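You operate a simulated robot arm through the tools that you are given. There is no shell and no other tool.

The job below is to be done with a simulated robot arm. You get a single attempt, and the scene is never put back.

Task
Fit gears 26/35, 32/17 and 32/0 on shafts 6, 5 and 4, then run the drive.
Fine: all come from the peg tray, one at a time, straight to the shaft; 26/35 lies under 32/17 and goes on before it; turn the orange gear knob till the counter lights; other gears stay.

The check looks at the end state, three seconds after you hand in, the way a careful person would. Anything else that was tipped, shoved, dropped, spilled or broken makes it a failure.

Robot
A 6-joint arm with a fingered hand, fixed in place. Base frame: the origin is at the foot of the arm, x ahead of it, y to its left, z up; the work surface is at about z = 0.812. Lengths are in m, angles in degrees, forces in N, time in s.
With the tool pointing down near the work surface it reaches from about 0.26 to 0.68 m from the base axis. Its first joint turns from -166.0 to 166.0 degrees. Payload 4 kg.
Tool frame: the origin (TCP) lies between the finger pads and is the grasp point; the fingertips stand 0.026 m ahead of it; z points along the fingers, y is the line along which they close. The gripper opens to 0.148 m. The gripper's body begins 0.073 m behind the TCP. The gripper is a hand of 3 fingers: y runs from the thumb to the fingers, the wrist lies at [0, 0, -0.239] in the tool frame.
Orientation is told as [roll, pitch, yaw] about the base's x, y, z axes, in that order, counted from this pose: with the fingers straight down and closing along the base's y, the tool's x points along the base's -x, its y along +y and its z along -z.

Tools
- The arm moves only by the tool jog_arm. Its argument "increments" is a list of rows, each an object (a shift or turn left out is 0) with "slide": the shift along the tool's x, y, z in m, a list of three; "rotation": the turn, a rotation vector about the tool's x, y, z in degrees, a list of three. In form: [{"slide": [tx, ty, tz], "rotation": [ax, ay, az]}, ...]. A call has 1 to 20 rows; each row shifts and turns the commanded pose from where the row before left it, along the tool's axes as they then stand. A row lasts 0.2 s, in which the tool goes at most 0.05 m and 8.6 degrees; a call with a longer step from one row to the next is refused whole. Where a pose cannot be reached the arm comes as near as it can. A force on the tool above 40 N (or 10 N above the force at the start of the call, whichever is more), or a blocked arm, ends the call early, and 0.2 s more pass. In this call time passes only in rows, and 0.2 s behind the last. It gives the time, the measured TCP pose, the force on the tool (base axes), the opening and the grip force at its end, in the units of the frame above (readings bear some noise), with the torque about the TCP (base axes, N m) and any sound that the robot's microphone picked up, and new pictures: "views" is both (left out), scene, wrist or none.
- Cameras (640 x 400 px; columns grow to the right, rows downward): "scene" is fixed at [0.3961, 0.6541, 1.5795]; the picture's right is [-0.93, -0.36, 0.00], its down [-0.25, 0.65, -0.72] and it looks along [0.26, -0.67, -0.70] (base axes); focal length 312 px, centre (320, 200). "wrist" rides on the gripper at [0.068, -0.039, -0.09] in the tool frame; the picture's right is [0.50, 0.87, 0.00], its down [-0.66, 0.38, -0.65] and it looks along [-0.57, 0.33, 0.76] (tool axes); focal length 222 px, centre (320, 200). There is no depth. A picture from a camera that has moved, and an enlarged one, comes with that camera's place and axes in the base frame and with its lens. The place of the scene camera against the robot may be out by one fixed shift of up to 0.012 m in any direction.
- lift_body(by): slides the trunk up (or, below 0, down) by that many m; the arm rides with it, the base frame stays. It gives what a move gives, with no picture.
- finger_targets(finger1, finger2, thumb_bend): sets how far each is bent, from 0 (flat) to 1 (curled in); at 0.3 the hand is open as for a grip, at 0.7 the pads meet at the TCP. One left out holds its place. A second passes; each finger stops where it meets its share of the squeeze, and holds until it gets a number again. It is the only way to open and close the hand. It gives what a move gives, with no picture; readings hold the bend of each and the force on the fingers (four entries, about 0 where the hand has none), thumb and palm.
- zoom(camera, box): a new picture of the part [left, top, right, bottom] of that camera's present view, enlarged. No time passes.
- job_done(): hands the job in; it is judged then, once.

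Places have to be worked out from the pictures, the camera data and where the tool is seen. Open the gripper and draw the arm clear of the work before you hand the job in, unless the task says otherwise.

The tools are called after "Request:" as name(argument=value, ...) on one line, values as JSON. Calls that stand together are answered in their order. jog_arm: Moves the arm, as the interface text tells. Its arguments: {"type":"object","properties":{"increments":{"type":"array","items":{"type":"object","properties":{"slide":{"type":"array","items":{"type":"number"}},"rotation":{"type":"array","items":{"type":"number"}}}}},"views":{"type":"string","enum":["both","scene","wrist","none"]}},"required":["increments"]} The other tools are called the same way: lift_body (by) slides the trunk up or down; finger_targets (finger1, finger2, thumb_bend) moves the fingers one by one; zoom (camera, box) takes an enlarged picture of a part of a camera's view; job_done () hands the job in.

At the start:

```text
time: 0.0
tool_pos: [0.4956, -0.0558, 1.0579]
tool_rot: [0.0, 0.0, 0.0]
ft_force: [-0.1, 0.5, 0.1]
ft_torque: [0.04, 0.01, -0.01]
gripper_width: 0.1478
grip_force: 0.0
shape: jaw
bend: [0.3, 0.3, 0.3]
finger forces: [0.0, 0.1, 0.0, 0.0, 0.1, 0.1]
trunk travel left (down, up): [-0.25, 0.067]
```

scene: 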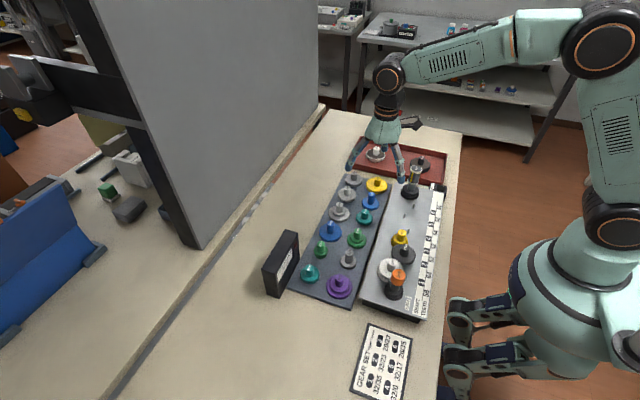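
wrist: 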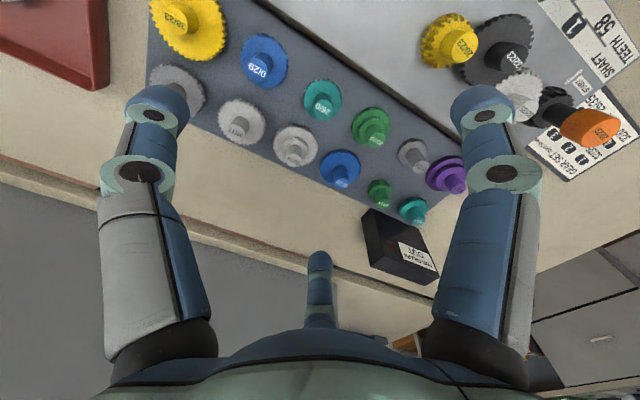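

I'll start by looking closer at the trays and the drive panel in both cameras.

Request:
zoom(camera="scene", box=[260, 140, 460, 320])

Request:
zoom(camera="scene", box=[340, 310, 430, 400])

Request:
zoom(camera="wrist", box=[140, 0, 480, 220])

Request:
zoom(camera="wrist", box=[400, 0, 640, 200])

Request:
zoom(camera="scene", box=[370, 170, 450, 320])

```text
2.22 times, centred on (360, 230) of scene
camera zoom: at [0.3961, 0.6541, 1.5795], right [-0.93, -0.36, 0.0], down [-0.25, 0.65, -0.72], along [0.26, -0.67, -0.7], focal length 692 px, centre (231, 133)
```

zoom: 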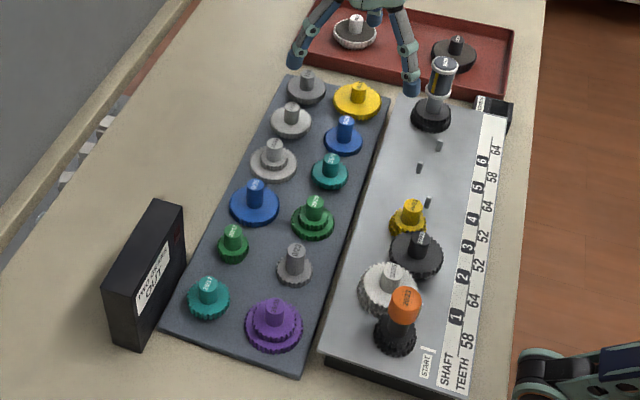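

```text
4.44 times, centred on (385, 355) of scene
camera zoom: at [0.3961, 0.6541, 1.5795], right [-0.93, -0.36, 0.0], down [-0.25, 0.65, -0.72], along [0.26, -0.67, -0.7], focal length 1385 px, centre (31, -489)
```

zoom: 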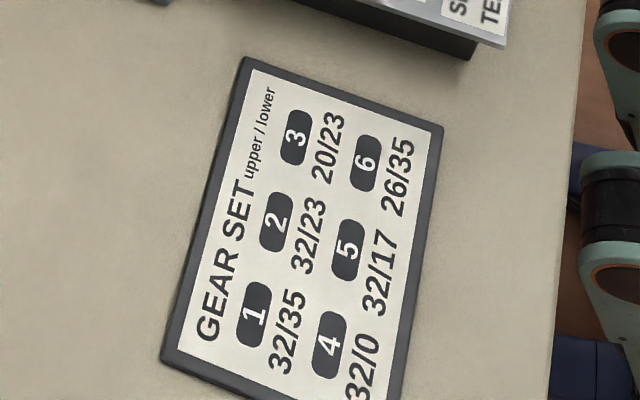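

```text
1.82 times, centred on (310, 110) of wrist
camera zoom: at [0.4295, -0.093, 1.1497], right [-0.5, 0.87, 0.0], down [0.66, 0.38, 0.65], along [0.57, 0.33, -0.76], focal length 404 px, centre (338, 364)
```

zoom: 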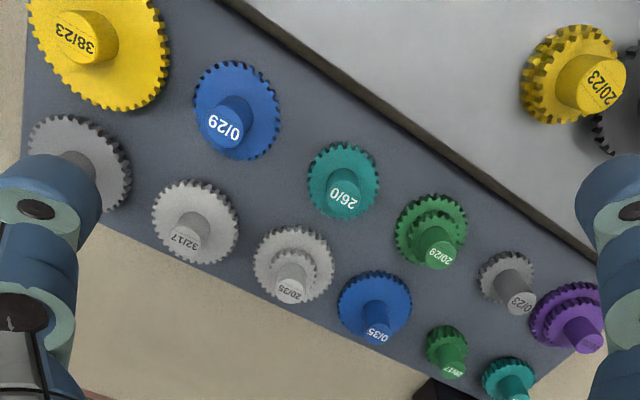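

```text
2.00 times, centred on (520, 100) of wrist
camera zoom: at [0.4295, -0.093, 1.1497], right [-0.5, 0.87, 0.0], down [0.66, 0.38, 0.65], along [0.57, 0.33, -0.76], focal length 444 px, centre (-80, 400)
```

zoom: 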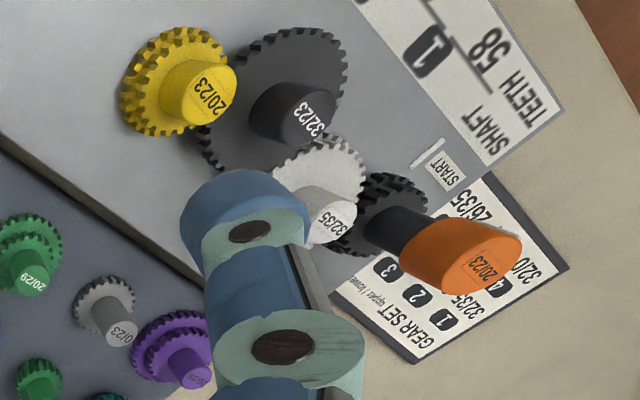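

```text
2.67 times, centred on (410, 245) of scene
camera zoom: at [0.3961, 0.6541, 1.5795], right [-0.93, -0.36, 0.0], down [-0.25, 0.65, -0.72], along [0.26, -0.67, -0.7], focal length 831 px, centre (80, 80)
```

zoom: 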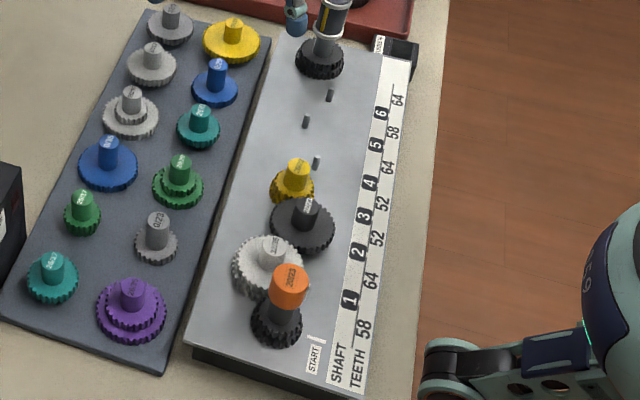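

The labels are partly readable; I'll zoom in hard on each unread gear (grey one at the far end, purple, teal) and on the shafts.

Request:
zoom(camera="scene", box=[335, 168, 375, 193])

Request:
zoom(camera="scene", box=[322, 265, 362, 305])

Request:
zoom(camera="wrist", box=[390, 130, 480, 230])

Request:
zoom(camera="scene", box=[380, 150, 440, 250])

Request:
zoom(camera="scene", box=[330, 120, 460, 200])

Request:
zoom(camera="scene", box=[255, 220, 325, 310])

```text
16.00 times, centred on (355, 180) of scene
camera zoom: at [0.3961, 0.6541, 1.5795], right [-0.93, -0.36, 0.0], down [-0.25, 0.65, -0.72], along [0.26, -0.67, -0.7], focal length 4986 px, centre (-240, 512)
```

zoom: 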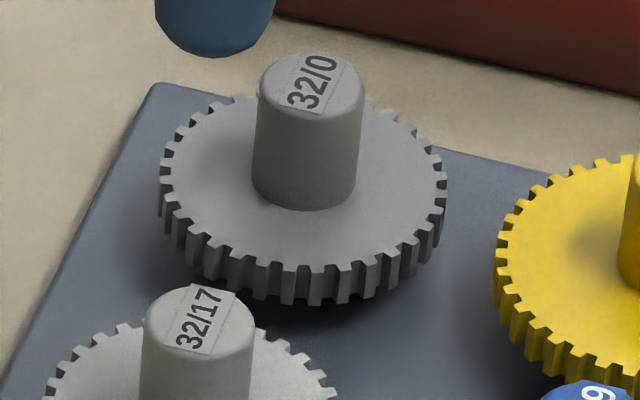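

```text
10.00 times, centred on (342, 285) of scene
camera zoom: at [0.3961, 0.6541, 1.5795], right [-0.93, -0.36, 0.0], down [-0.25, 0.65, -0.72], along [0.26, -0.67, -0.7], focal length 3116 px, centre (100, -650)
```

zoom: 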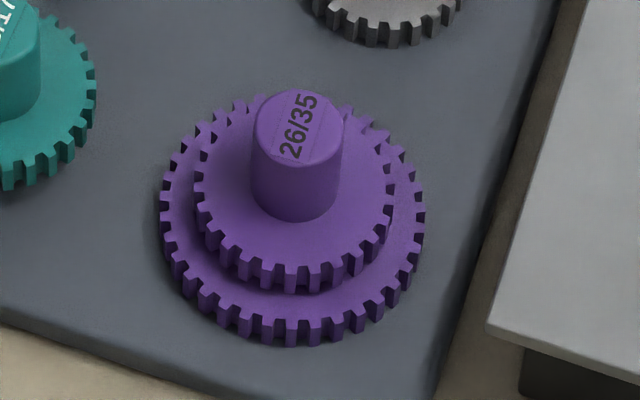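

```text
4.00 times, centred on (435, 180) of wrist
camera zoom: at [0.4295, -0.093, 1.1497], right [-0.5, 0.87, 0.0], down [0.66, 0.38, 0.65], along [0.57, 0.33, -0.76], focal length 888 px, centre (-140, 280)
```

zoom: 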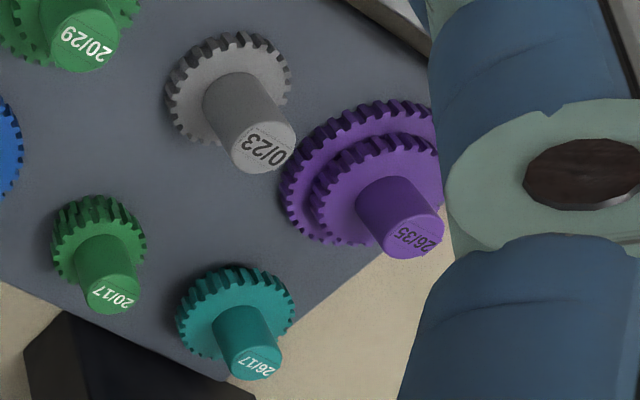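

```text
4.00 times, centred on (410, 200) of scene
camera zoom: at [0.3961, 0.6541, 1.5795], right [-0.93, -0.36, 0.0], down [-0.25, 0.65, -0.72], along [0.26, -0.67, -0.7], focal length 1246 px, centre (-40, 200)
```

zoom: 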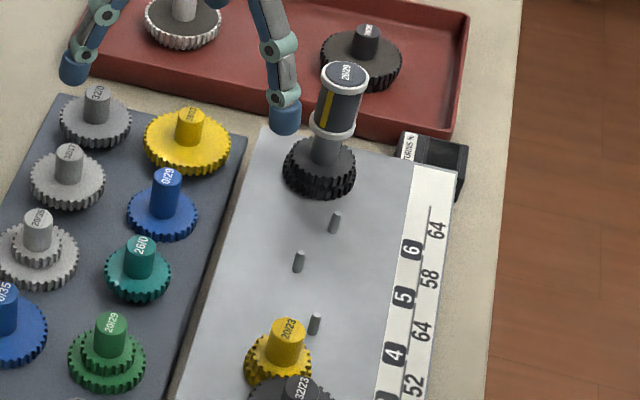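

```text
4.92 times, centred on (395, 160) of scene
camera zoom: at [0.3961, 0.6541, 1.5795], right [-0.93, -0.36, 0.0], down [-0.25, 0.65, -0.72], along [0.26, -0.67, -0.7], focal length 1534 px, centre (-49, 397)
```

zoom: 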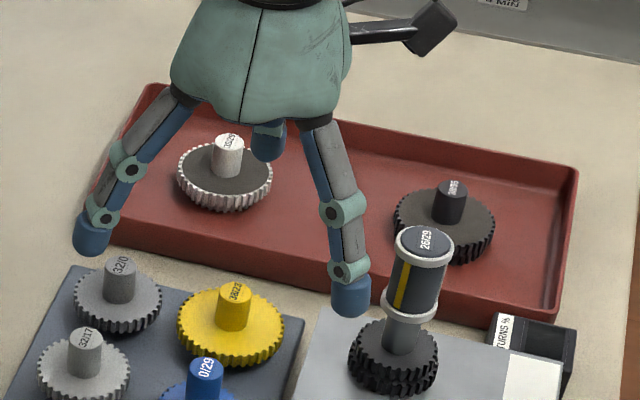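

```text
4.44 times, centred on (290, 265) of scene
camera zoom: at [0.3961, 0.6541, 1.5795], right [-0.93, -0.36, 0.0], down [-0.25, 0.65, -0.72], along [0.26, -0.67, -0.7], focal length 1385 px, centre (453, -89)
```

zoom: 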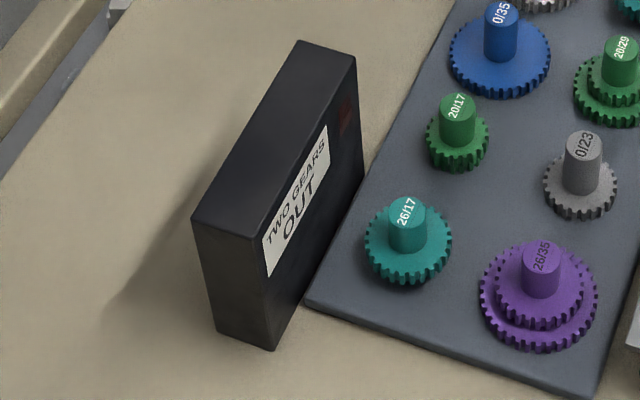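

The required gears are found: 26/35 (purple, near x 0.51, y 0.22), 32/17 (light grey, about 0.598, -0.127) and 32/0 (darker grey, about 0.598, -0.212), all on the peg tray. Three bare pins (4, 5, 6) stand on the plate around (0.37, -0.01), (0.39, -0.065), (0.37, -0.12). I'll move the hand above the pins at a safe height to measure them with the wrist camera.

Request:
jog_arm(increments=[{"slide": [0.037, -0.001, 0.019]}, {"slide": [0.037, -0.001, 0.019]}, {"slide": [0.037, -0.002, 0.019]}, {"slide": [0, 0, 0]}], views="both")

Request:
zoom(camera="wrist", box=[160, 40, 480, 240])

Request:
zoom(camera="scene", box=[260, 225, 310, 305])

Request:
zoom(camera="scene", box=[380, 140, 460, 200])

```text
time: 1.0
tool_pos: [0.3856, -0.0617, 1.0012]
tool_rot: [-0.1, 0.0, 0.0]
ft_force: [0.4, 0.1, 0.7]
ft_torque: [-0.01, -0.01, -0.02]
gripper_width: 0.1478
grip_force: 0.0
shape: jaw
bend: [0.3, 0.3, 0.3]
finger forces: [0.0, 0.0, 0.1, 0.0, 0.0, 0.0]
trunk travel left (down, up): [-0.25, 0.067]
camera wrist: at [0.3186, -0.0989, 1.0936], right [-0.5, 0.87, 0.0], down [0.66, 0.38, 0.65], along [0.57, 0.33, -0.76], focal length 222 px, centre (320, 200)
```

scene: 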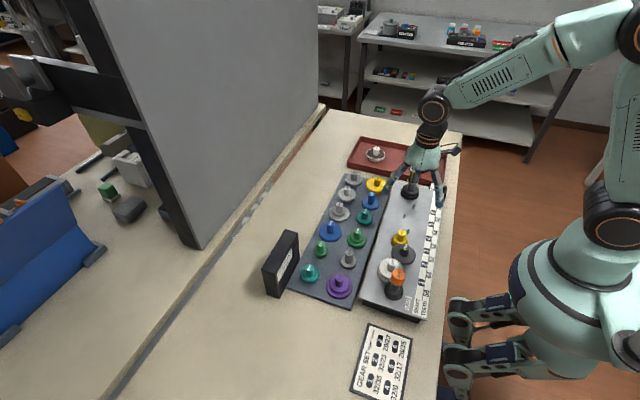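
wrist: 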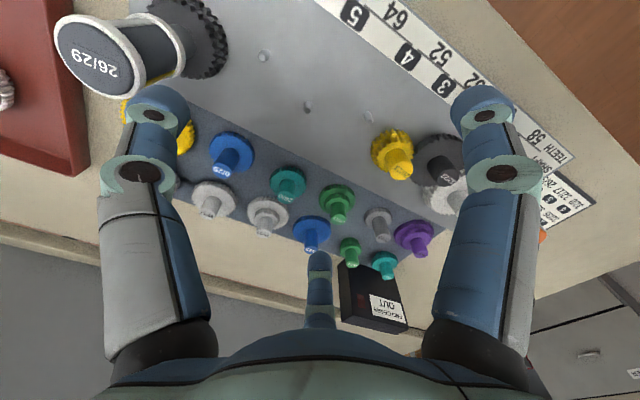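

```text
2.00 times, centred on (320, 140) of wrist
camera zoom: at [0.3186, -0.0989, 1.0936], right [-0.5, 0.87, 0.0], down [0.66, 0.38, 0.65], along [0.57, 0.33, -0.76], focal length 444 px, centre (320, 320)
```

zoom: 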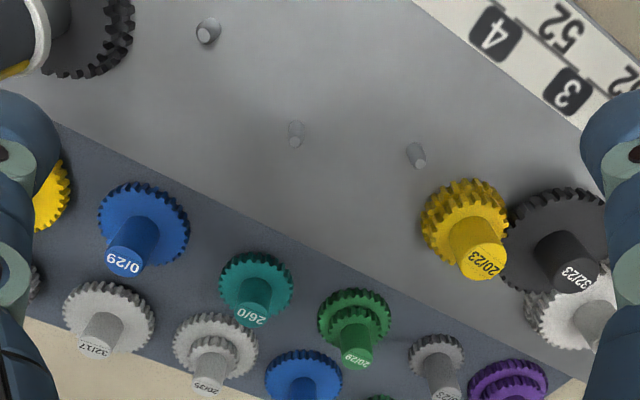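

```text
5.00 times, centred on (285, 265) of scene
camera zoom: at [0.3961, 0.6541, 1.5795], right [-0.93, -0.36, 0.0], down [-0.25, 0.65, -0.72], along [0.26, -0.67, -0.7], focal length 1558 px, centre (495, -125)
```

zoom: 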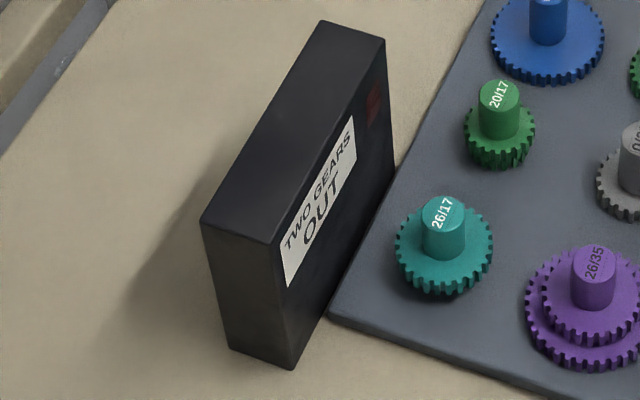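

```text
6.67 times, centred on (420, 170) of scene
camera zoom: at [0.3961, 0.6541, 1.5795], right [-0.93, -0.36, 0.0], down [-0.25, 0.65, -0.72], along [0.26, -0.67, -0.7], focal length 2077 px, centre (-347, 400)
```

zoom: 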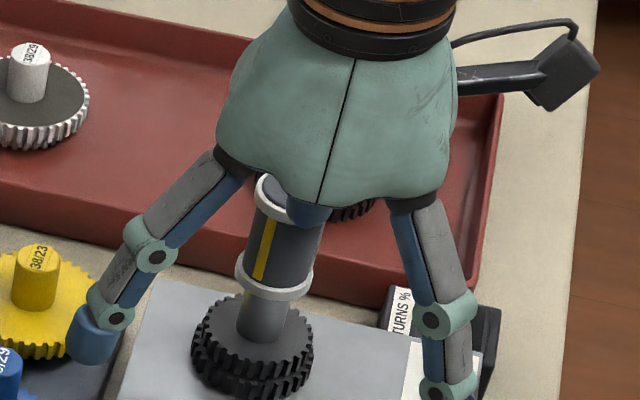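

The wrist view shows the three bare pins; I'll zoom strongly on each pin in both cameras to triangulate plate height and pin positions.

Request:
zoom(camera="wrist", box=[250, 40, 290, 65])

Request:
zoom(camera="wrist", box=[288, 93, 328, 118])

Request:
zoom(camera="wrist", box=[348, 103, 388, 128])

Request:
zoom(camera="wrist", box=[360, 115, 440, 185])

Request:
zoom(camera="wrist", box=[265, 160, 345, 210])

Request:
zoom(camera="scene", box=[385, 190, 425, 240])

```text
16.00 times, centred on (270, 52) of wrist
camera zoom: at [0.3186, -0.0989, 1.0936], right [-0.5, 0.87, 0.0], down [0.66, 0.38, 0.65], along [0.57, 0.33, -0.76], focal length 3554 px, centre (1120, 2560)
```

zoom: 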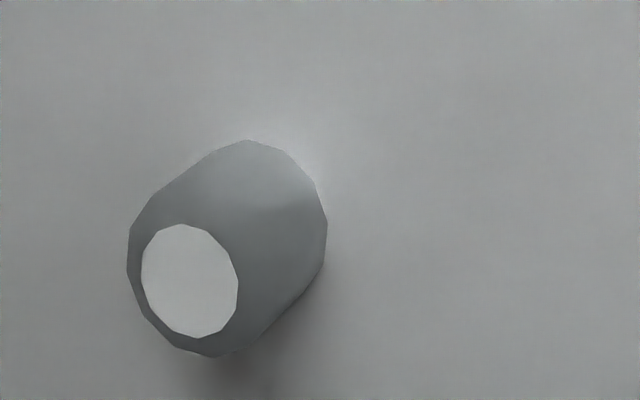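

```text
16.00 times, centred on (308, 106) of wrist
camera zoom: at [0.3186, -0.0989, 1.0936], right [-0.5, 0.87, 0.0], down [0.66, 0.38, 0.65], along [0.57, 0.33, -0.76], focal length 3554 px, centre (512, 1712)
```

zoom: 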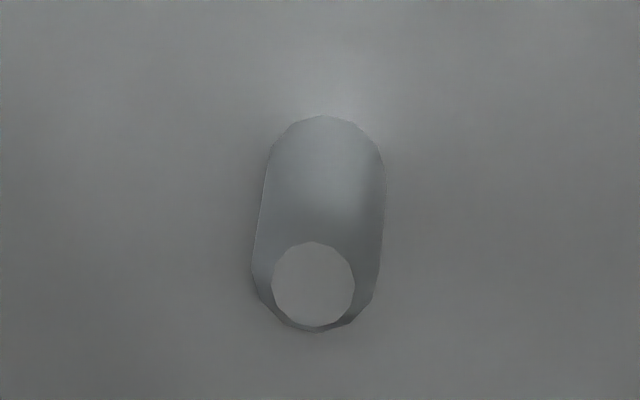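

```text
16.00 times, centred on (368, 116) of wrist
camera zoom: at [0.3186, -0.0989, 1.0936], right [-0.5, 0.87, 0.0], down [0.66, 0.38, 0.65], along [0.57, 0.33, -0.76], focal length 3554 px, centre (-448, 1552)
```

zoom: 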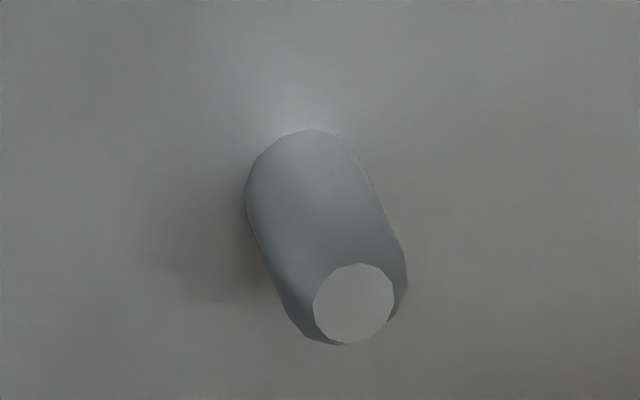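

```text
5.71 times, centred on (400, 150) of wrist
camera zoom: at [0.3186, -0.0989, 1.0936], right [-0.5, 0.87, 0.0], down [0.66, 0.38, 0.65], along [0.57, 0.33, -0.76], focal length 1269 px, centre (-137, 486)
```

zoom: 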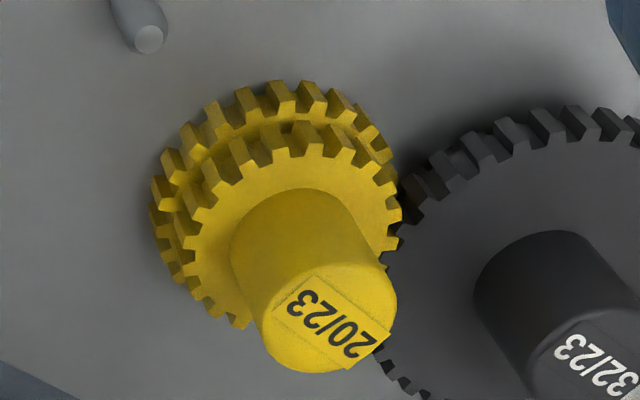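

```text
8.00 times, centred on (305, 185) of wrist
camera zoom: at [0.3186, -0.0989, 1.0936], right [-0.5, 0.87, 0.0], down [0.66, 0.38, 0.65], along [0.57, 0.33, -0.76], focal length 1777 px, centre (440, 320)
```

zoom: 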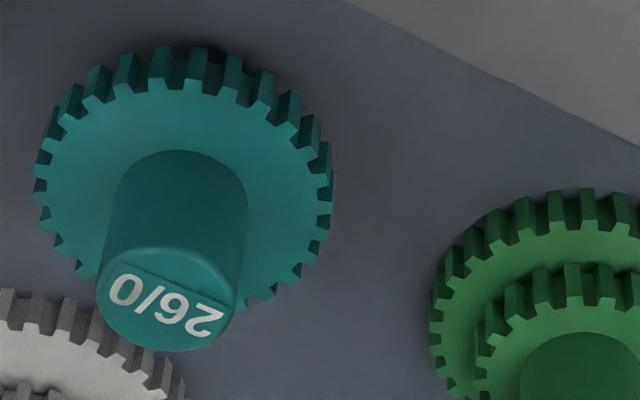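

```text
8.00 times, centred on (405, 215) of scene
camera zoom: at [0.3961, 0.6541, 1.5795], right [-0.93, -0.36, 0.0], down [-0.25, 0.65, -0.72], along [0.26, -0.67, -0.7], focal length 2493 px, centre (-360, 80)
```

zoom: 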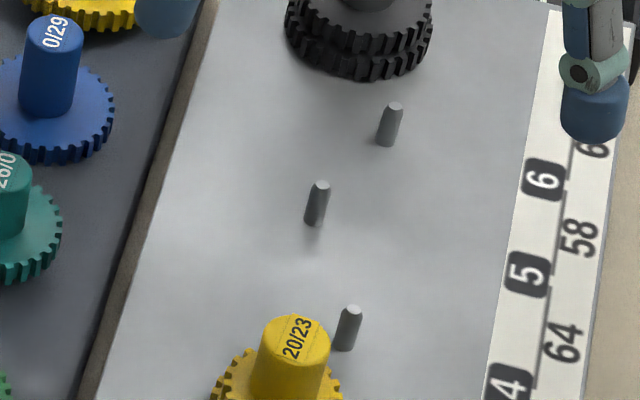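

Pins come out near: pin 4 (0.369,-0.010), pin 5 (0.392,-0.071), pin 6 (0.372,-0.127), with 8 mm chamfered tops at about z 0.867. To check how the camera relates to the grasp point, I'll close the empty hand here and see where the pads meet in the picture.

Request:
finger_targets(finger1=0.7, finger2=0.7, thumb_bend=0.7)

Request:
zoom(camera="wrist", box=[160, 100, 480, 300])

Request:
zoom(camera="scene", box=[380, 130, 460, 230])

```text
time: 2.0
tool_pos: [0.3852, -0.0615, 1.0012]
tool_rot: [0.0, 0.0, 0.0]
ft_force: [0.3, -0.3, -0.3]
ft_torque: [-0.05, -0.02, -0.04]
gripper_width: 0.0001
grip_force: 0.1
shape: fingers
bend: [0.69, 0.69, 0.7]
finger forces: [0.0, 0.1, 0.0, 0.0, 0.0, 0.0]
trunk travel left (down, up): [-0.25, 0.067]
```

```text
2.00 times, centred on (320, 200) of wrist
camera zoom: at [0.3185, -0.0988, 1.0939], right [-0.5, 0.87, 0.0], down [0.66, 0.38, 0.65], along [0.57, 0.33, -0.76], focal length 444 px, centre (320, 200)
```

zoom: 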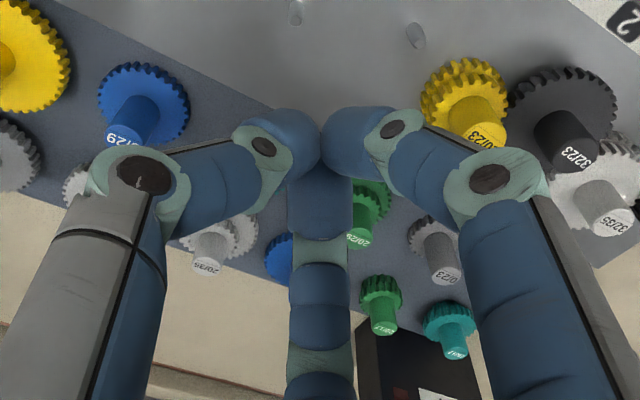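

```text
4.00 times, centred on (420, 180) of scene
camera zoom: at [0.3961, 0.6541, 1.5795], right [-0.93, -0.36, 0.0], down [-0.25, 0.65, -0.72], along [0.26, -0.67, -0.7], focal length 1246 px, centre (-80, 280)
```

zoom: 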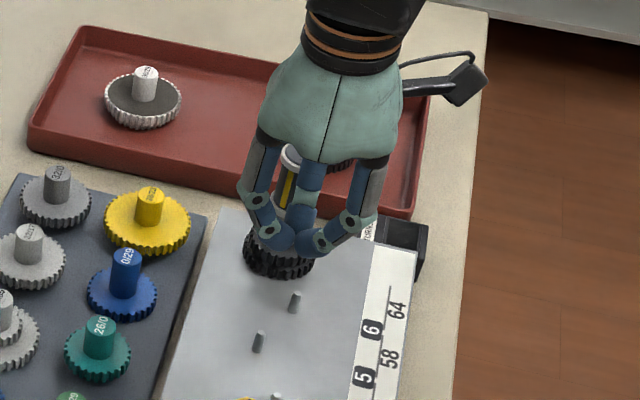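

The pads meet close to the picture's centre column, which supports the nominal camera mount. I'll zoom closer to measure that meeting point.

Request:
zoom(camera="wrist", box=[280, 140, 360, 200])

Request:
zoom(camera="scene", box=[430, 175, 460, 200])

```text
6.67 times, centred on (320, 170) of wrist
camera zoom: at [0.3185, -0.0988, 1.0939], right [-0.5, 0.87, 0.0], down [0.66, 0.38, 0.65], along [0.57, 0.33, -0.76], focal length 1481 px, centre (320, 400)
```

zoom: 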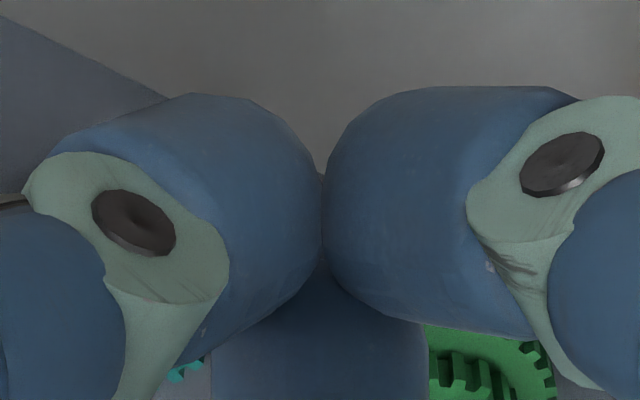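

```text
16.00 times, centred on (445, 188) of scene
camera zoom: at [0.3961, 0.6541, 1.5795], right [-0.93, -0.36, 0.0], down [-0.25, 0.65, -0.72], along [0.26, -0.67, -0.7], focal length 4986 px, centre (-1680, 400)
```

zoom: 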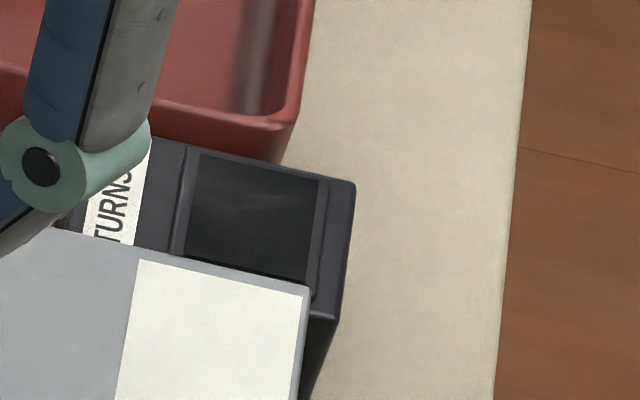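

The pads meet within 0.3 mm of the picture's centre column, so the nominal camera mount is right and I can use camera poses as truth (TCP = camera + (0.0675, 0.039, -0.090)). Now I'll view each pin from nearly straight above, which makes its x,y insensitive to height; first pin 6.

Request:
jog_arm(increments=[{"slide": [-0.0193, -0.0185, 0]}, {"slide": [-0.0192, -0.0185, 0]}, {"slide": [0, 0, 0]}, {"slide": [0, 0, 0]}], views="wrist")

Request:
zoom(camera="wrist", box=[280, 0, 360, 50])

```text
time: 3.0
tool_pos: [0.4249, -0.0985, 1.0017]
tool_rot: [0.0, 0.1, 0.0]
ft_force: [0.0, -0.5, -0.1]
ft_torque: [0.0, -0.01, 0.02]
gripper_width: 0.0003
grip_force: 0.1
shape: fingers
bend: [0.69, 0.69, 0.7]
finger forces: [0.0, 0.0, 0.1, 0.0, 0.1, 0.0]
trunk travel left (down, up): [-0.25, 0.067]
camera wrist: at [0.3577, -0.1348, 1.0928], right [-0.5, 0.87, 0.0], down [0.66, 0.38, 0.65], along [0.57, 0.33, -0.76], focal length 222 px, centre (320, 200)
```

wrist: 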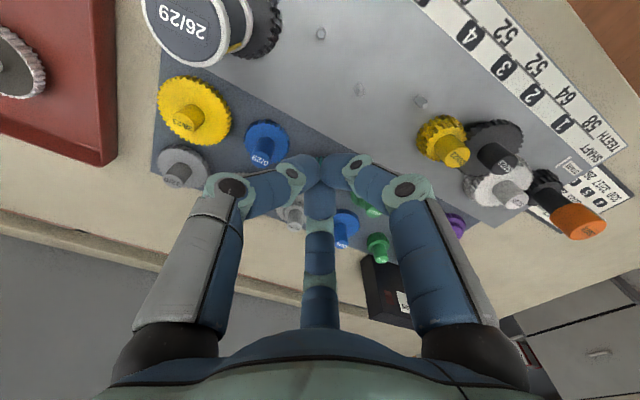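

```text
8.00 times, centred on (320, 25) of wrist
camera zoom: at [0.3577, -0.1348, 1.0928], right [-0.5, 0.87, 0.0], down [0.66, 0.38, 0.65], along [0.57, 0.33, -0.76], focal length 1777 px, centre (320, 1600)
```

zoom: 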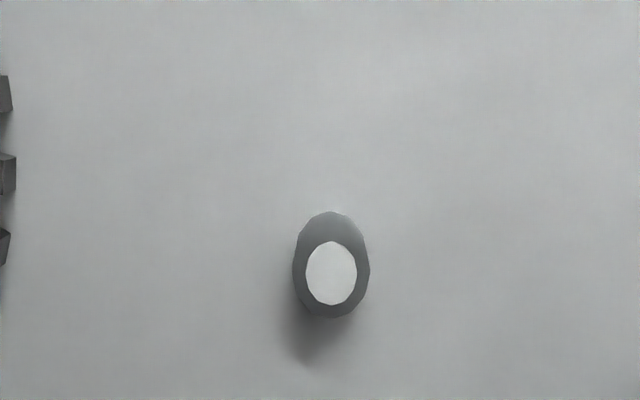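

Pin 6 measures (0.371, -0.126) in the camera frame from this near-vertical view. Next pin 5 from above.

Request:
jog_arm(increments=[{"slide": [-0.0096, 0.0274, 0]}, {"slide": [-0.0097, 0.0274, 0]}, {"slide": [0, 0, 0]}, {"slide": [0, 0, 0]}], views="none")

Request:
zoom(camera="wrist", box=[280, 0, 360, 50])

```text
time: 4.0
tool_pos: [0.4442, -0.0412, 1.0026]
tool_rot: [0.0, 0.0, 0.0]
ft_force: [-0.1, 0.7, 0.1]
ft_torque: [0.05, 0.0, -0.01]
gripper_width: 0.0002
grip_force: 0.0
shape: fingers
bend: [0.69, 0.69, 0.7]
finger forces: [0.0, 0.0, 0.0, 0.0, 0.1, 0.0]
trunk travel left (down, up): [-0.25, 0.067]
```

```text
8.00 times, centred on (320, 25) of wrist
camera zoom: at [0.3774, -0.0795, 1.0946], right [-0.5, 0.87, 0.0], down [0.66, 0.38, 0.65], along [0.57, 0.33, -0.76], focal length 1777 px, centre (320, 1600)
```

zoom: 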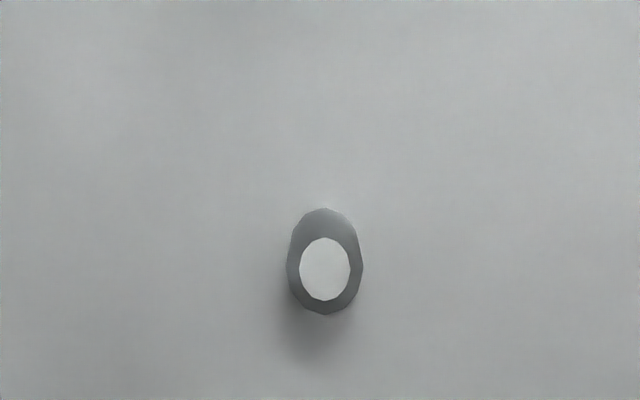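

Pin 5 measures (0.3906, -0.0713); the 5–6 spacing of 0.058 m fits a 2 mm module. Now pin 4.

Request:
jog_arm(increments=[{"slide": [0.011, 0.0305, 0]}, {"slide": [0.011, 0.0305, 0]}, {"slide": [0, 0, 0]}, {"slide": [0, 0, 0]}], views="none")

Request:
zoom(camera="wrist", box=[280, 0, 360, 50])

Request:
zoom(camera="wrist", box=[300, 0, 460, 100])

```text
time: 5.0
tool_pos: [0.4183, 0.0197, 1.0018]
tool_rot: [0.0, 0.0, 0.0]
ft_force: [0.5, 1.1, 0.6]
ft_torque: [-0.05, -0.03, 0.03]
gripper_width: 0.0
grip_force: 0.1
shape: fingers
bend: [0.69, 0.69, 0.7]
finger forces: [0.0, 0.0, 0.1, 0.1, 0.0, 0.0]
trunk travel left (down, up): [-0.25, 0.067]
```

```text
8.00 times, centred on (320, 25) of wrist
camera zoom: at [0.3521, -0.0181, 1.0938], right [-0.5, 0.87, 0.0], down [0.66, 0.38, 0.65], along [0.57, 0.33, -0.76], focal length 1777 px, centre (320, 1600)
```

zoom: 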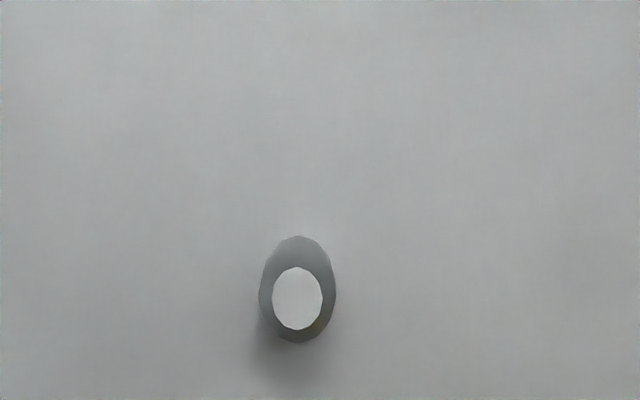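

```text
4.00 times, centred on (380, 50) of wrist
camera zoom: at [0.3521, -0.0181, 1.0938], right [-0.5, 0.87, 0.0], down [0.66, 0.38, 0.65], along [0.57, 0.33, -0.76], focal length 888 px, centre (80, 800)
```

zoom: 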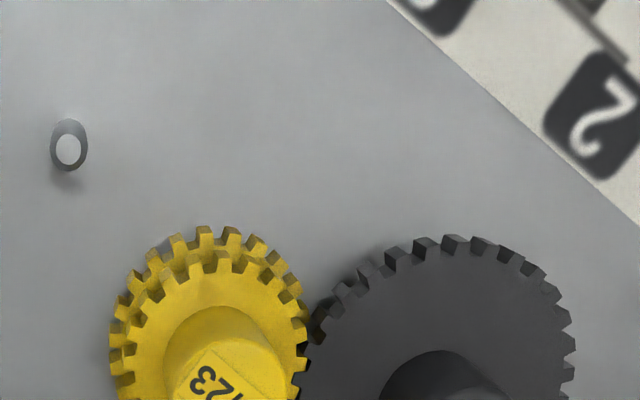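

Pin 4 measures (0.3688, -0.0112), and the 4–5 spacing of 0.064 confirms the camera frame. The arm ended a few mm off its commanded step, so I'll wait briefly to see whether it settles.

Request:
jog_arm(increments=[{"slide": [0, 0, 0]}, {"slide": [0, 0, 0]}, {"slide": [0, 0, 0]}, {"slide": [0, 0, 0]}, {"slide": [0, 0, 0]}], views="none")

Request:
zoom(camera="wrist", box=[300, 0, 460, 100])

```text
time: 6.2
tool_pos: [0.419, 0.0192, 1.0025]
tool_rot: [0.0, 0.0, 0.0]
ft_force: [0.7, 0.6, -0.2]
ft_torque: [-0.02, -0.02, -0.06]
gripper_width: 0.0002
grip_force: 0.0
shape: fingers
bend: [0.69, 0.69, 0.7]
finger forces: [0.0, 0.0, 0.0, 0.1, 0.0, 0.0]
trunk travel left (down, up): [-0.25, 0.067]
```

```text
4.00 times, centred on (380, 50) of wrist
camera zoom: at [0.3522, -0.0184, 1.0938], right [-0.5, 0.87, 0.0], down [0.66, 0.38, 0.65], along [0.57, 0.33, -0.76], focal length 888 px, centre (80, 800)
```

zoom: 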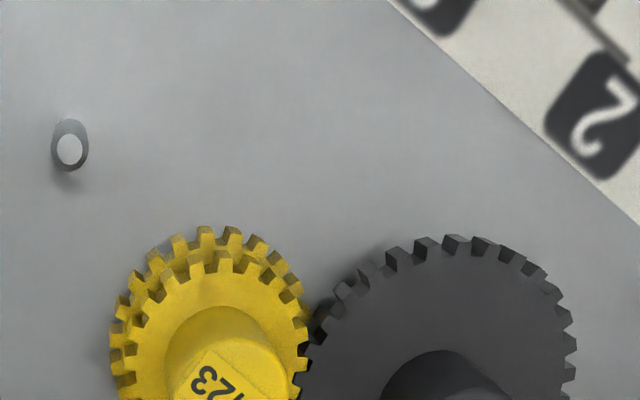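

The arm has settled; readings are repeatable and the camera pose is my reference. I'll go now to a spot where the camera looks straight down on the purple 26/35 gear, staying at z 1.0 above everything.

Request:
jog_arm(increments=[{"slide": [-0.0206, 0.0327, 0]}, {"slide": [-0.0206, 0.0327, 0]}, {"slide": [-0.0206, 0.0327, 0]}, {"slide": [-0.0206, 0.0327, 0]}, {"slide": [-0.0206, 0.0327, 0]}, {"slide": [-0.0206, 0.0327, 0]}, {"slide": [-0.0206, 0.0327, 0]}, {"slide": [0, 0, 0]}, {"slide": [0, 0, 0]}], views="wrist")

Request:
zoom(camera="wrist", box=[270, 0, 370, 62.5])

Request:
finger_targets(finger1=0.55, finger2=0.55, thumb_bend=0.55)

```text
time: 8.2
tool_pos: [0.5678, 0.2471, 1.0037]
tool_rot: [0.0, 0.0, 0.0]
ft_force: [0.8, -0.3, -0.5]
ft_torque: [-0.02, -0.03, -0.02]
gripper_width: 0.0002
grip_force: 0.1
shape: fingers
bend: [0.69, 0.69, 0.7]
finger forces: [0.0, 0.0, 0.1, 0.0, 0.0, 0.0]
trunk travel left (down, up): [-0.25, 0.067]
camera wrist: at [0.5015, 0.2094, 1.0954], right [-0.5, 0.87, 0.0], down [0.66, 0.38, 0.65], along [0.57, 0.33, -0.76], focal length 222 px, centre (320, 200)
```

wrist: 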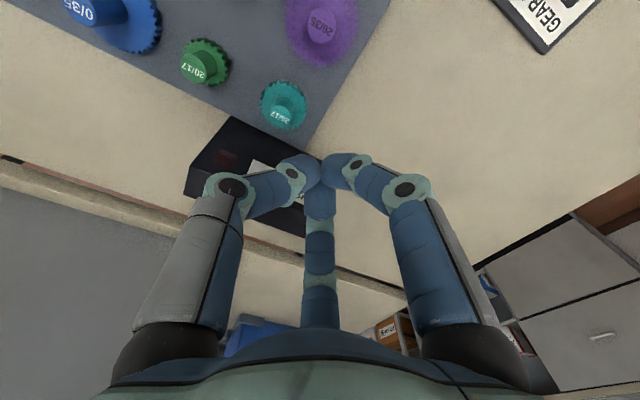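

```text
6.40 times, centred on (320, 31) of wrist
camera zoom: at [0.5015, 0.2094, 1.0954], right [-0.5, 0.87, 0.0], down [0.66, 0.38, 0.65], along [0.57, 0.33, -0.76], focal length 1422 px, centre (320, 1280)
```

zoom: 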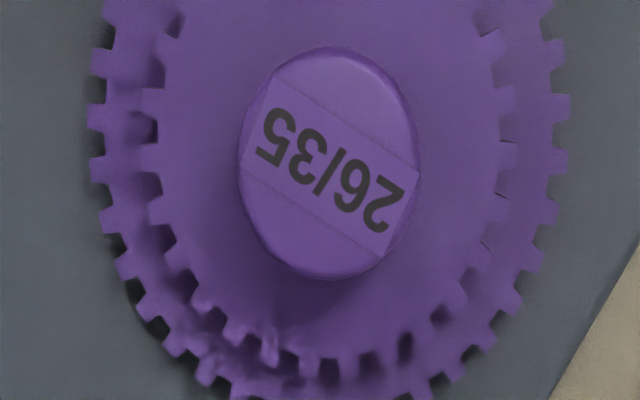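

```text
time: 9.2
tool_pos: [0.5671, 0.2475, 1.0035]
tool_rot: [-0.1, -0.1, 0.1]
ft_force: [-1.5, 0.7, 0.0]
ft_torque: [0.03, 0.01, 0.02]
gripper_width: 0.0451
grip_force: 0.1
shape: fingers
bend: [0.55, 0.55, 0.55]
finger forces: [0.0, 0.0, 0.0, 0.1, 0.1, 0.0]
trunk travel left (down, up): [-0.25, 0.067]
```

The purple 26/35 knob centre is at (0.510, 0.216) in the camera frame, knob about 23 mm wide; fingers are now at a 45 mm opening. I'll move the TCP over it at the same height and check.

Request:
jog_arm(increments=[{"slide": [0.0294, -0.0163, 0]}, {"slide": [0.0294, -0.0162, 0]}, {"slide": [0, 0, 0.03]}, {"slide": [0, 0, 0.03]}, {"slide": [0, 0, 0]}, {"slide": [0, 0, 0]}], views="both")

Request:
zoom(camera="wrist", box=[240, 100, 400, 200])

Request:
zoom(camera="scene", box=[300, 220, 400, 310])

```text
time: 10.6
tool_pos: [0.5064, 0.2151, 0.9419]
tool_rot: [0.1, 0.0, 0.0]
ft_force: [-0.4, 0.0, -0.6]
ft_torque: [-0.01, 0.02, 0.01]
gripper_width: 0.0453
grip_force: 0.0
shape: fingers
bend: [0.55, 0.55, 0.55]
finger forces: [0.0, 0.1, 0.0, 0.0, 0.0, 0.0]
trunk travel left (down, up): [-0.25, 0.067]
camera wrist: at [0.4396, 0.177, 1.0332], right [-0.5, 0.87, 0.0], down [0.66, 0.38, 0.65], along [0.57, 0.33, -0.76], focal length 222 px, centre (320, 200)
```

scene: 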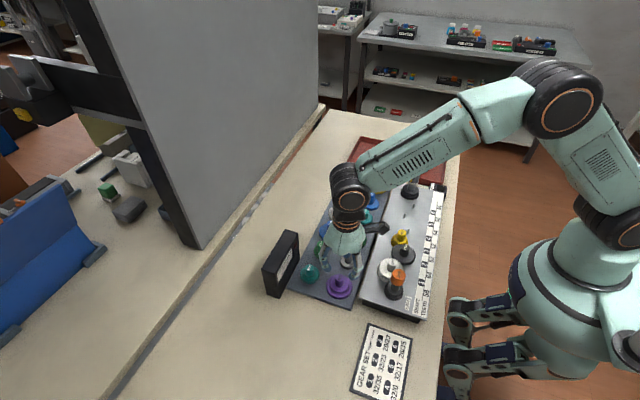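
wrist: 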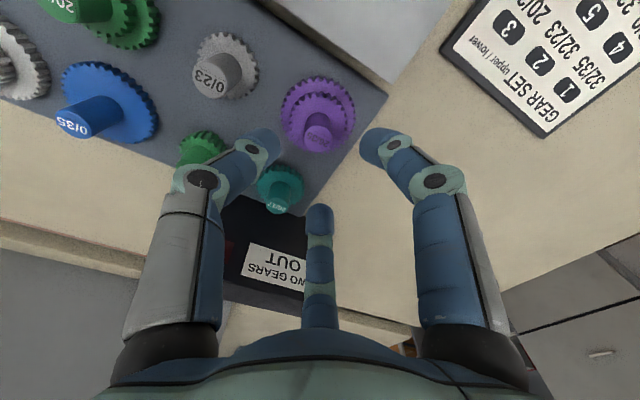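

```text
4.00 times, centred on (320, 150) of wrist
camera zoom: at [0.4396, 0.177, 1.0332], right [-0.5, 0.87, 0.0], down [0.66, 0.38, 0.65], along [0.57, 0.33, -0.76], focal length 888 px, centre (320, 400)
```

zoom: 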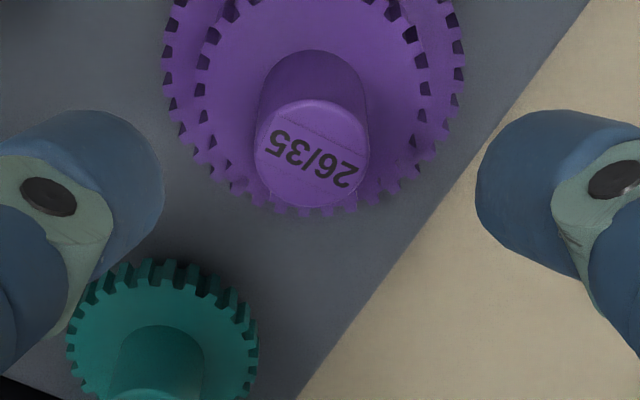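

```text
4.44 times, centred on (350, 265) of scene
camera zoom: at [0.3961, 0.6541, 1.5795], right [-0.93, -0.36, 0.0], down [-0.25, 0.65, -0.72], along [0.26, -0.67, -0.7], focal length 1385 px, centre (187, -89)
```

zoom: 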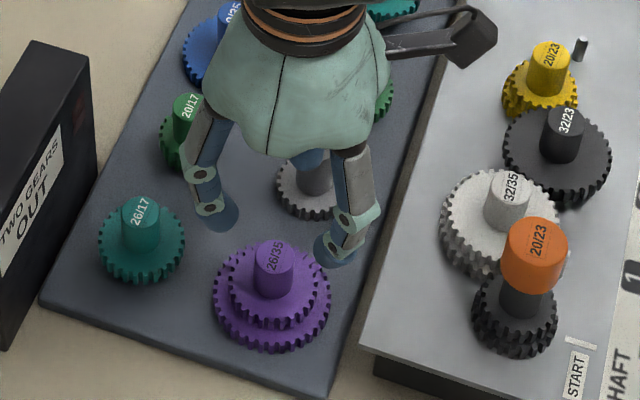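

The knob top triangulates to (0.5102, 0.2159, 0.863); the TCP is about 3 mm short in x. I'll correct that and descend to TCP z ≈ 0.876, still above the gear face.

Request:
jog_arm(increments=[{"slide": [-0.003, 0, 0.02]}, {"slide": [0, 0, 0.025]}, {"slide": [0, 0, 0.022]}, {"slide": [0, 0, 0]}, {"slide": [0, 0, 0]}], views="wrist")

Request:
zoom(camera="wrist", box=[240, 120, 400, 220])

Request:
zoom(camera="scene", box=[300, 250, 380, 310])

```text
time: 11.8
tool_pos: [0.5109, 0.2151, 0.8749]
tool_rot: [-0.1, 0.0, 0.0]
ft_force: [-0.4, 0.2, 0.7]
ft_torque: [-0.01, -0.02, -0.02]
gripper_width: 0.0455
grip_force: 0.1
shape: fingers
bend: [0.55, 0.55, 0.55]
finger forces: [0.0, 0.0, 0.1, 0.1, 0.0, 0.1]
trunk travel left (down, up): [-0.25, 0.067]
camera wrist: at [0.4428, 0.1781, 0.9661], right [-0.5, 0.87, 0.0], down [0.66, 0.38, 0.65], along [0.57, 0.33, -0.76], focal length 222 px, centre (320, 200)
```

wrist: 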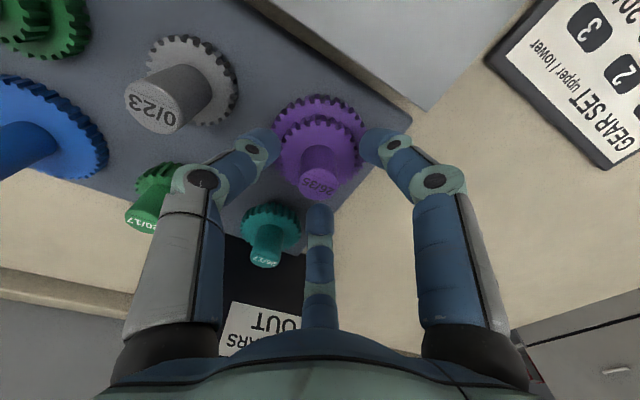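

```text
4.00 times, centred on (320, 170) of wrist
camera zoom: at [0.4428, 0.1781, 0.9661], right [-0.5, 0.87, 0.0], down [0.66, 0.38, 0.65], along [0.57, 0.33, -0.76], focal length 888 px, centre (320, 320)
```

zoom: 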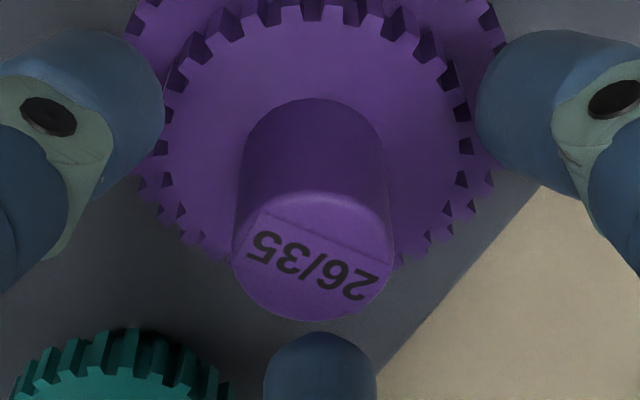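

```text
6.67 times, centred on (340, 280) of scene
camera zoom: at [0.3961, 0.6541, 1.5795], right [-0.93, -0.36, 0.0], down [-0.25, 0.65, -0.72], along [0.26, -0.67, -0.7], focal length 2077 px, centre (187, -333)
```

zoom: 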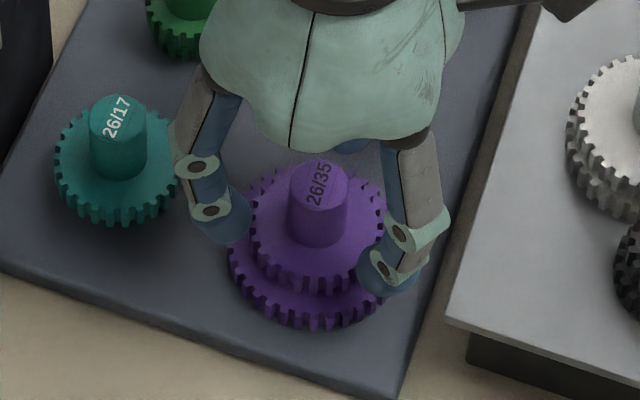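

The TCP is at (0.5103, 0.2171, 0.8758), so I'm 1.2 mm too far in y; tips are about 12 mm above the gear face. I'll correct y and go down 9 mm more, then look.

Request:
jog_arm(increments=[{"slide": [0, -0.0012, 0.003]}, {"slide": [0, 0, 0.003]}, {"slide": [0, 0, 0.003]}, {"slide": [0, 0, 0]}, {"slide": [0, 0, 0]}], views="wrist")

Request:
zoom(camera="wrist", box=[240, 120, 400, 220])

Request:
zoom(camera="scene", box=[310, 255, 370, 305])

```text
time: 13.0
tool_pos: [0.5083, 0.2149, 0.8662]
tool_rot: [0.0, 0.0, 0.1]
ft_force: [-0.8, -0.1, 0.1]
ft_torque: [-0.01, 0.0, -0.02]
gripper_width: 0.0453
grip_force: 0.1
shape: fingers
bend: [0.55, 0.55, 0.55]
finger forces: [0.1, 0.0, 0.0, 0.0, 0.0, 0.1]
trunk travel left (down, up): [-0.25, 0.067]
camera wrist: at [0.4421, 0.1764, 0.9578], right [-0.5, 0.87, 0.0], down [0.66, 0.38, 0.65], along [0.57, 0.33, -0.76], focal length 222 px, centre (320, 200)
```

wrist: 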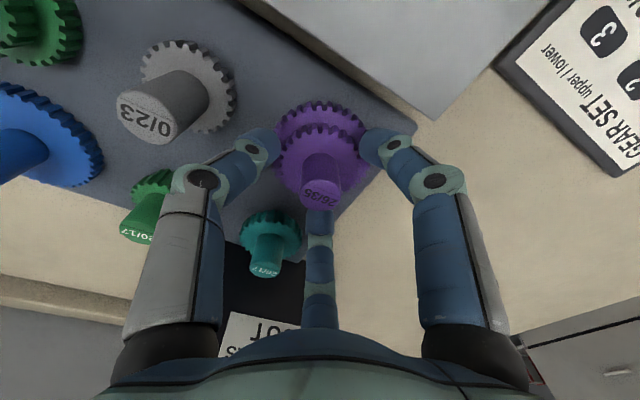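

```text
4.00 times, centred on (320, 170) of wrist
camera zoom: at [0.4421, 0.1764, 0.9578], right [-0.5, 0.87, 0.0], down [0.66, 0.38, 0.65], along [0.57, 0.33, -0.76], focal length 888 px, centre (320, 320)
```

zoom: 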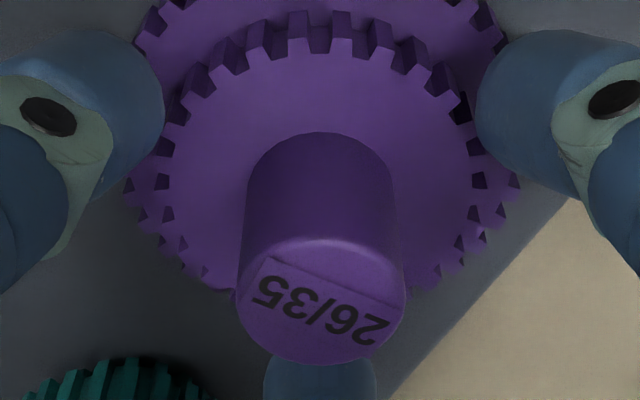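

```text
8.00 times, centred on (340, 280) of scene
camera zoom: at [0.3961, 0.6541, 1.5795], right [-0.93, -0.36, 0.0], down [-0.25, 0.65, -0.72], along [0.26, -0.67, -0.7], focal length 2493 px, centre (160, -440)
```

zoom: 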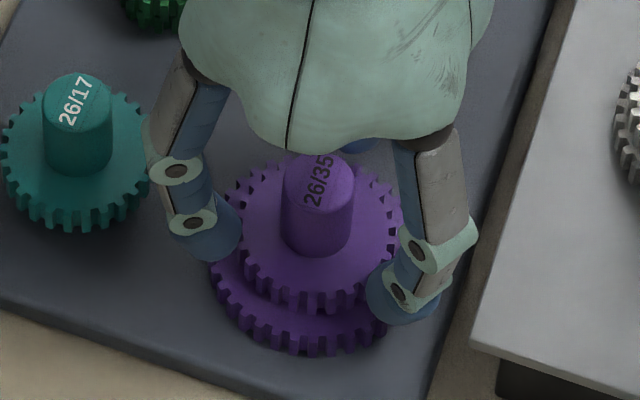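

The TCP is within 0.8 mm of the knob axis at z 0.8675 with no contact forces. Closing the three fingers on the purple knob.

Request:
finger_targets(finger1=0.7, finger2=0.7, thumb_bend=0.7)

Request:
zoom(camera="wrist", box=[240, 120, 400, 220])

Request:
zoom(camera="scene", box=[310, 255, 370, 305])

```text
time: 14.0
tool_pos: [0.5096, 0.2142, 0.8675]
tool_rot: [0.0, 0.0, 0.0]
ft_force: [0.0, -0.5, -0.8]
ft_torque: [0.01, -0.04, 0.03]
gripper_width: 0.0148
grip_force: 8.4
shape: fingers
bend: [0.64, 0.64, 0.66]
finger forces: [4.9, 5.5, 0.0, 0.1, 6.1, 0.1]
trunk travel left (down, up): [-0.25, 0.067]
```

```text
4.00 times, centred on (320, 170) of wrist
camera zoom: at [0.4422, 0.1764, 0.9578], right [-0.5, 0.87, 0.0], down [0.66, 0.38, 0.65], along [0.57, 0.33, -0.76], focal length 888 px, centre (320, 320)
```

zoom: 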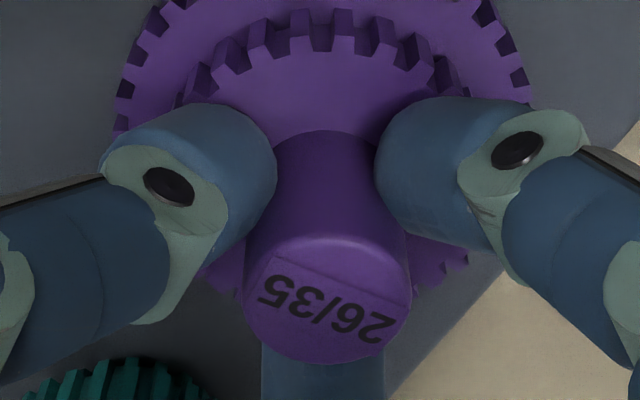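

```text
8.00 times, centred on (340, 280) of scene
camera zoom: at [0.3961, 0.6541, 1.5795], right [-0.93, -0.36, 0.0], down [-0.25, 0.65, -0.72], along [0.26, -0.67, -0.7], focal length 2493 px, centre (160, -440)
```

zoom: 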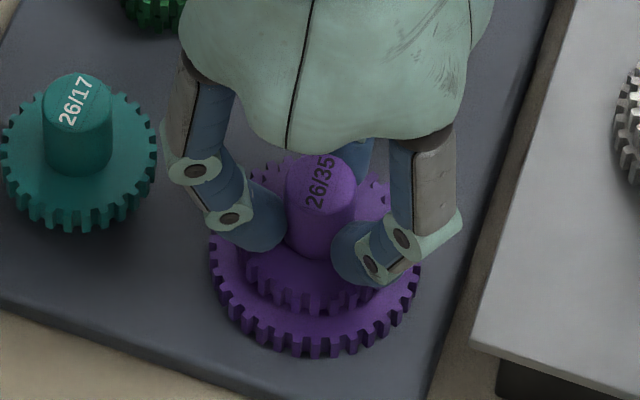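

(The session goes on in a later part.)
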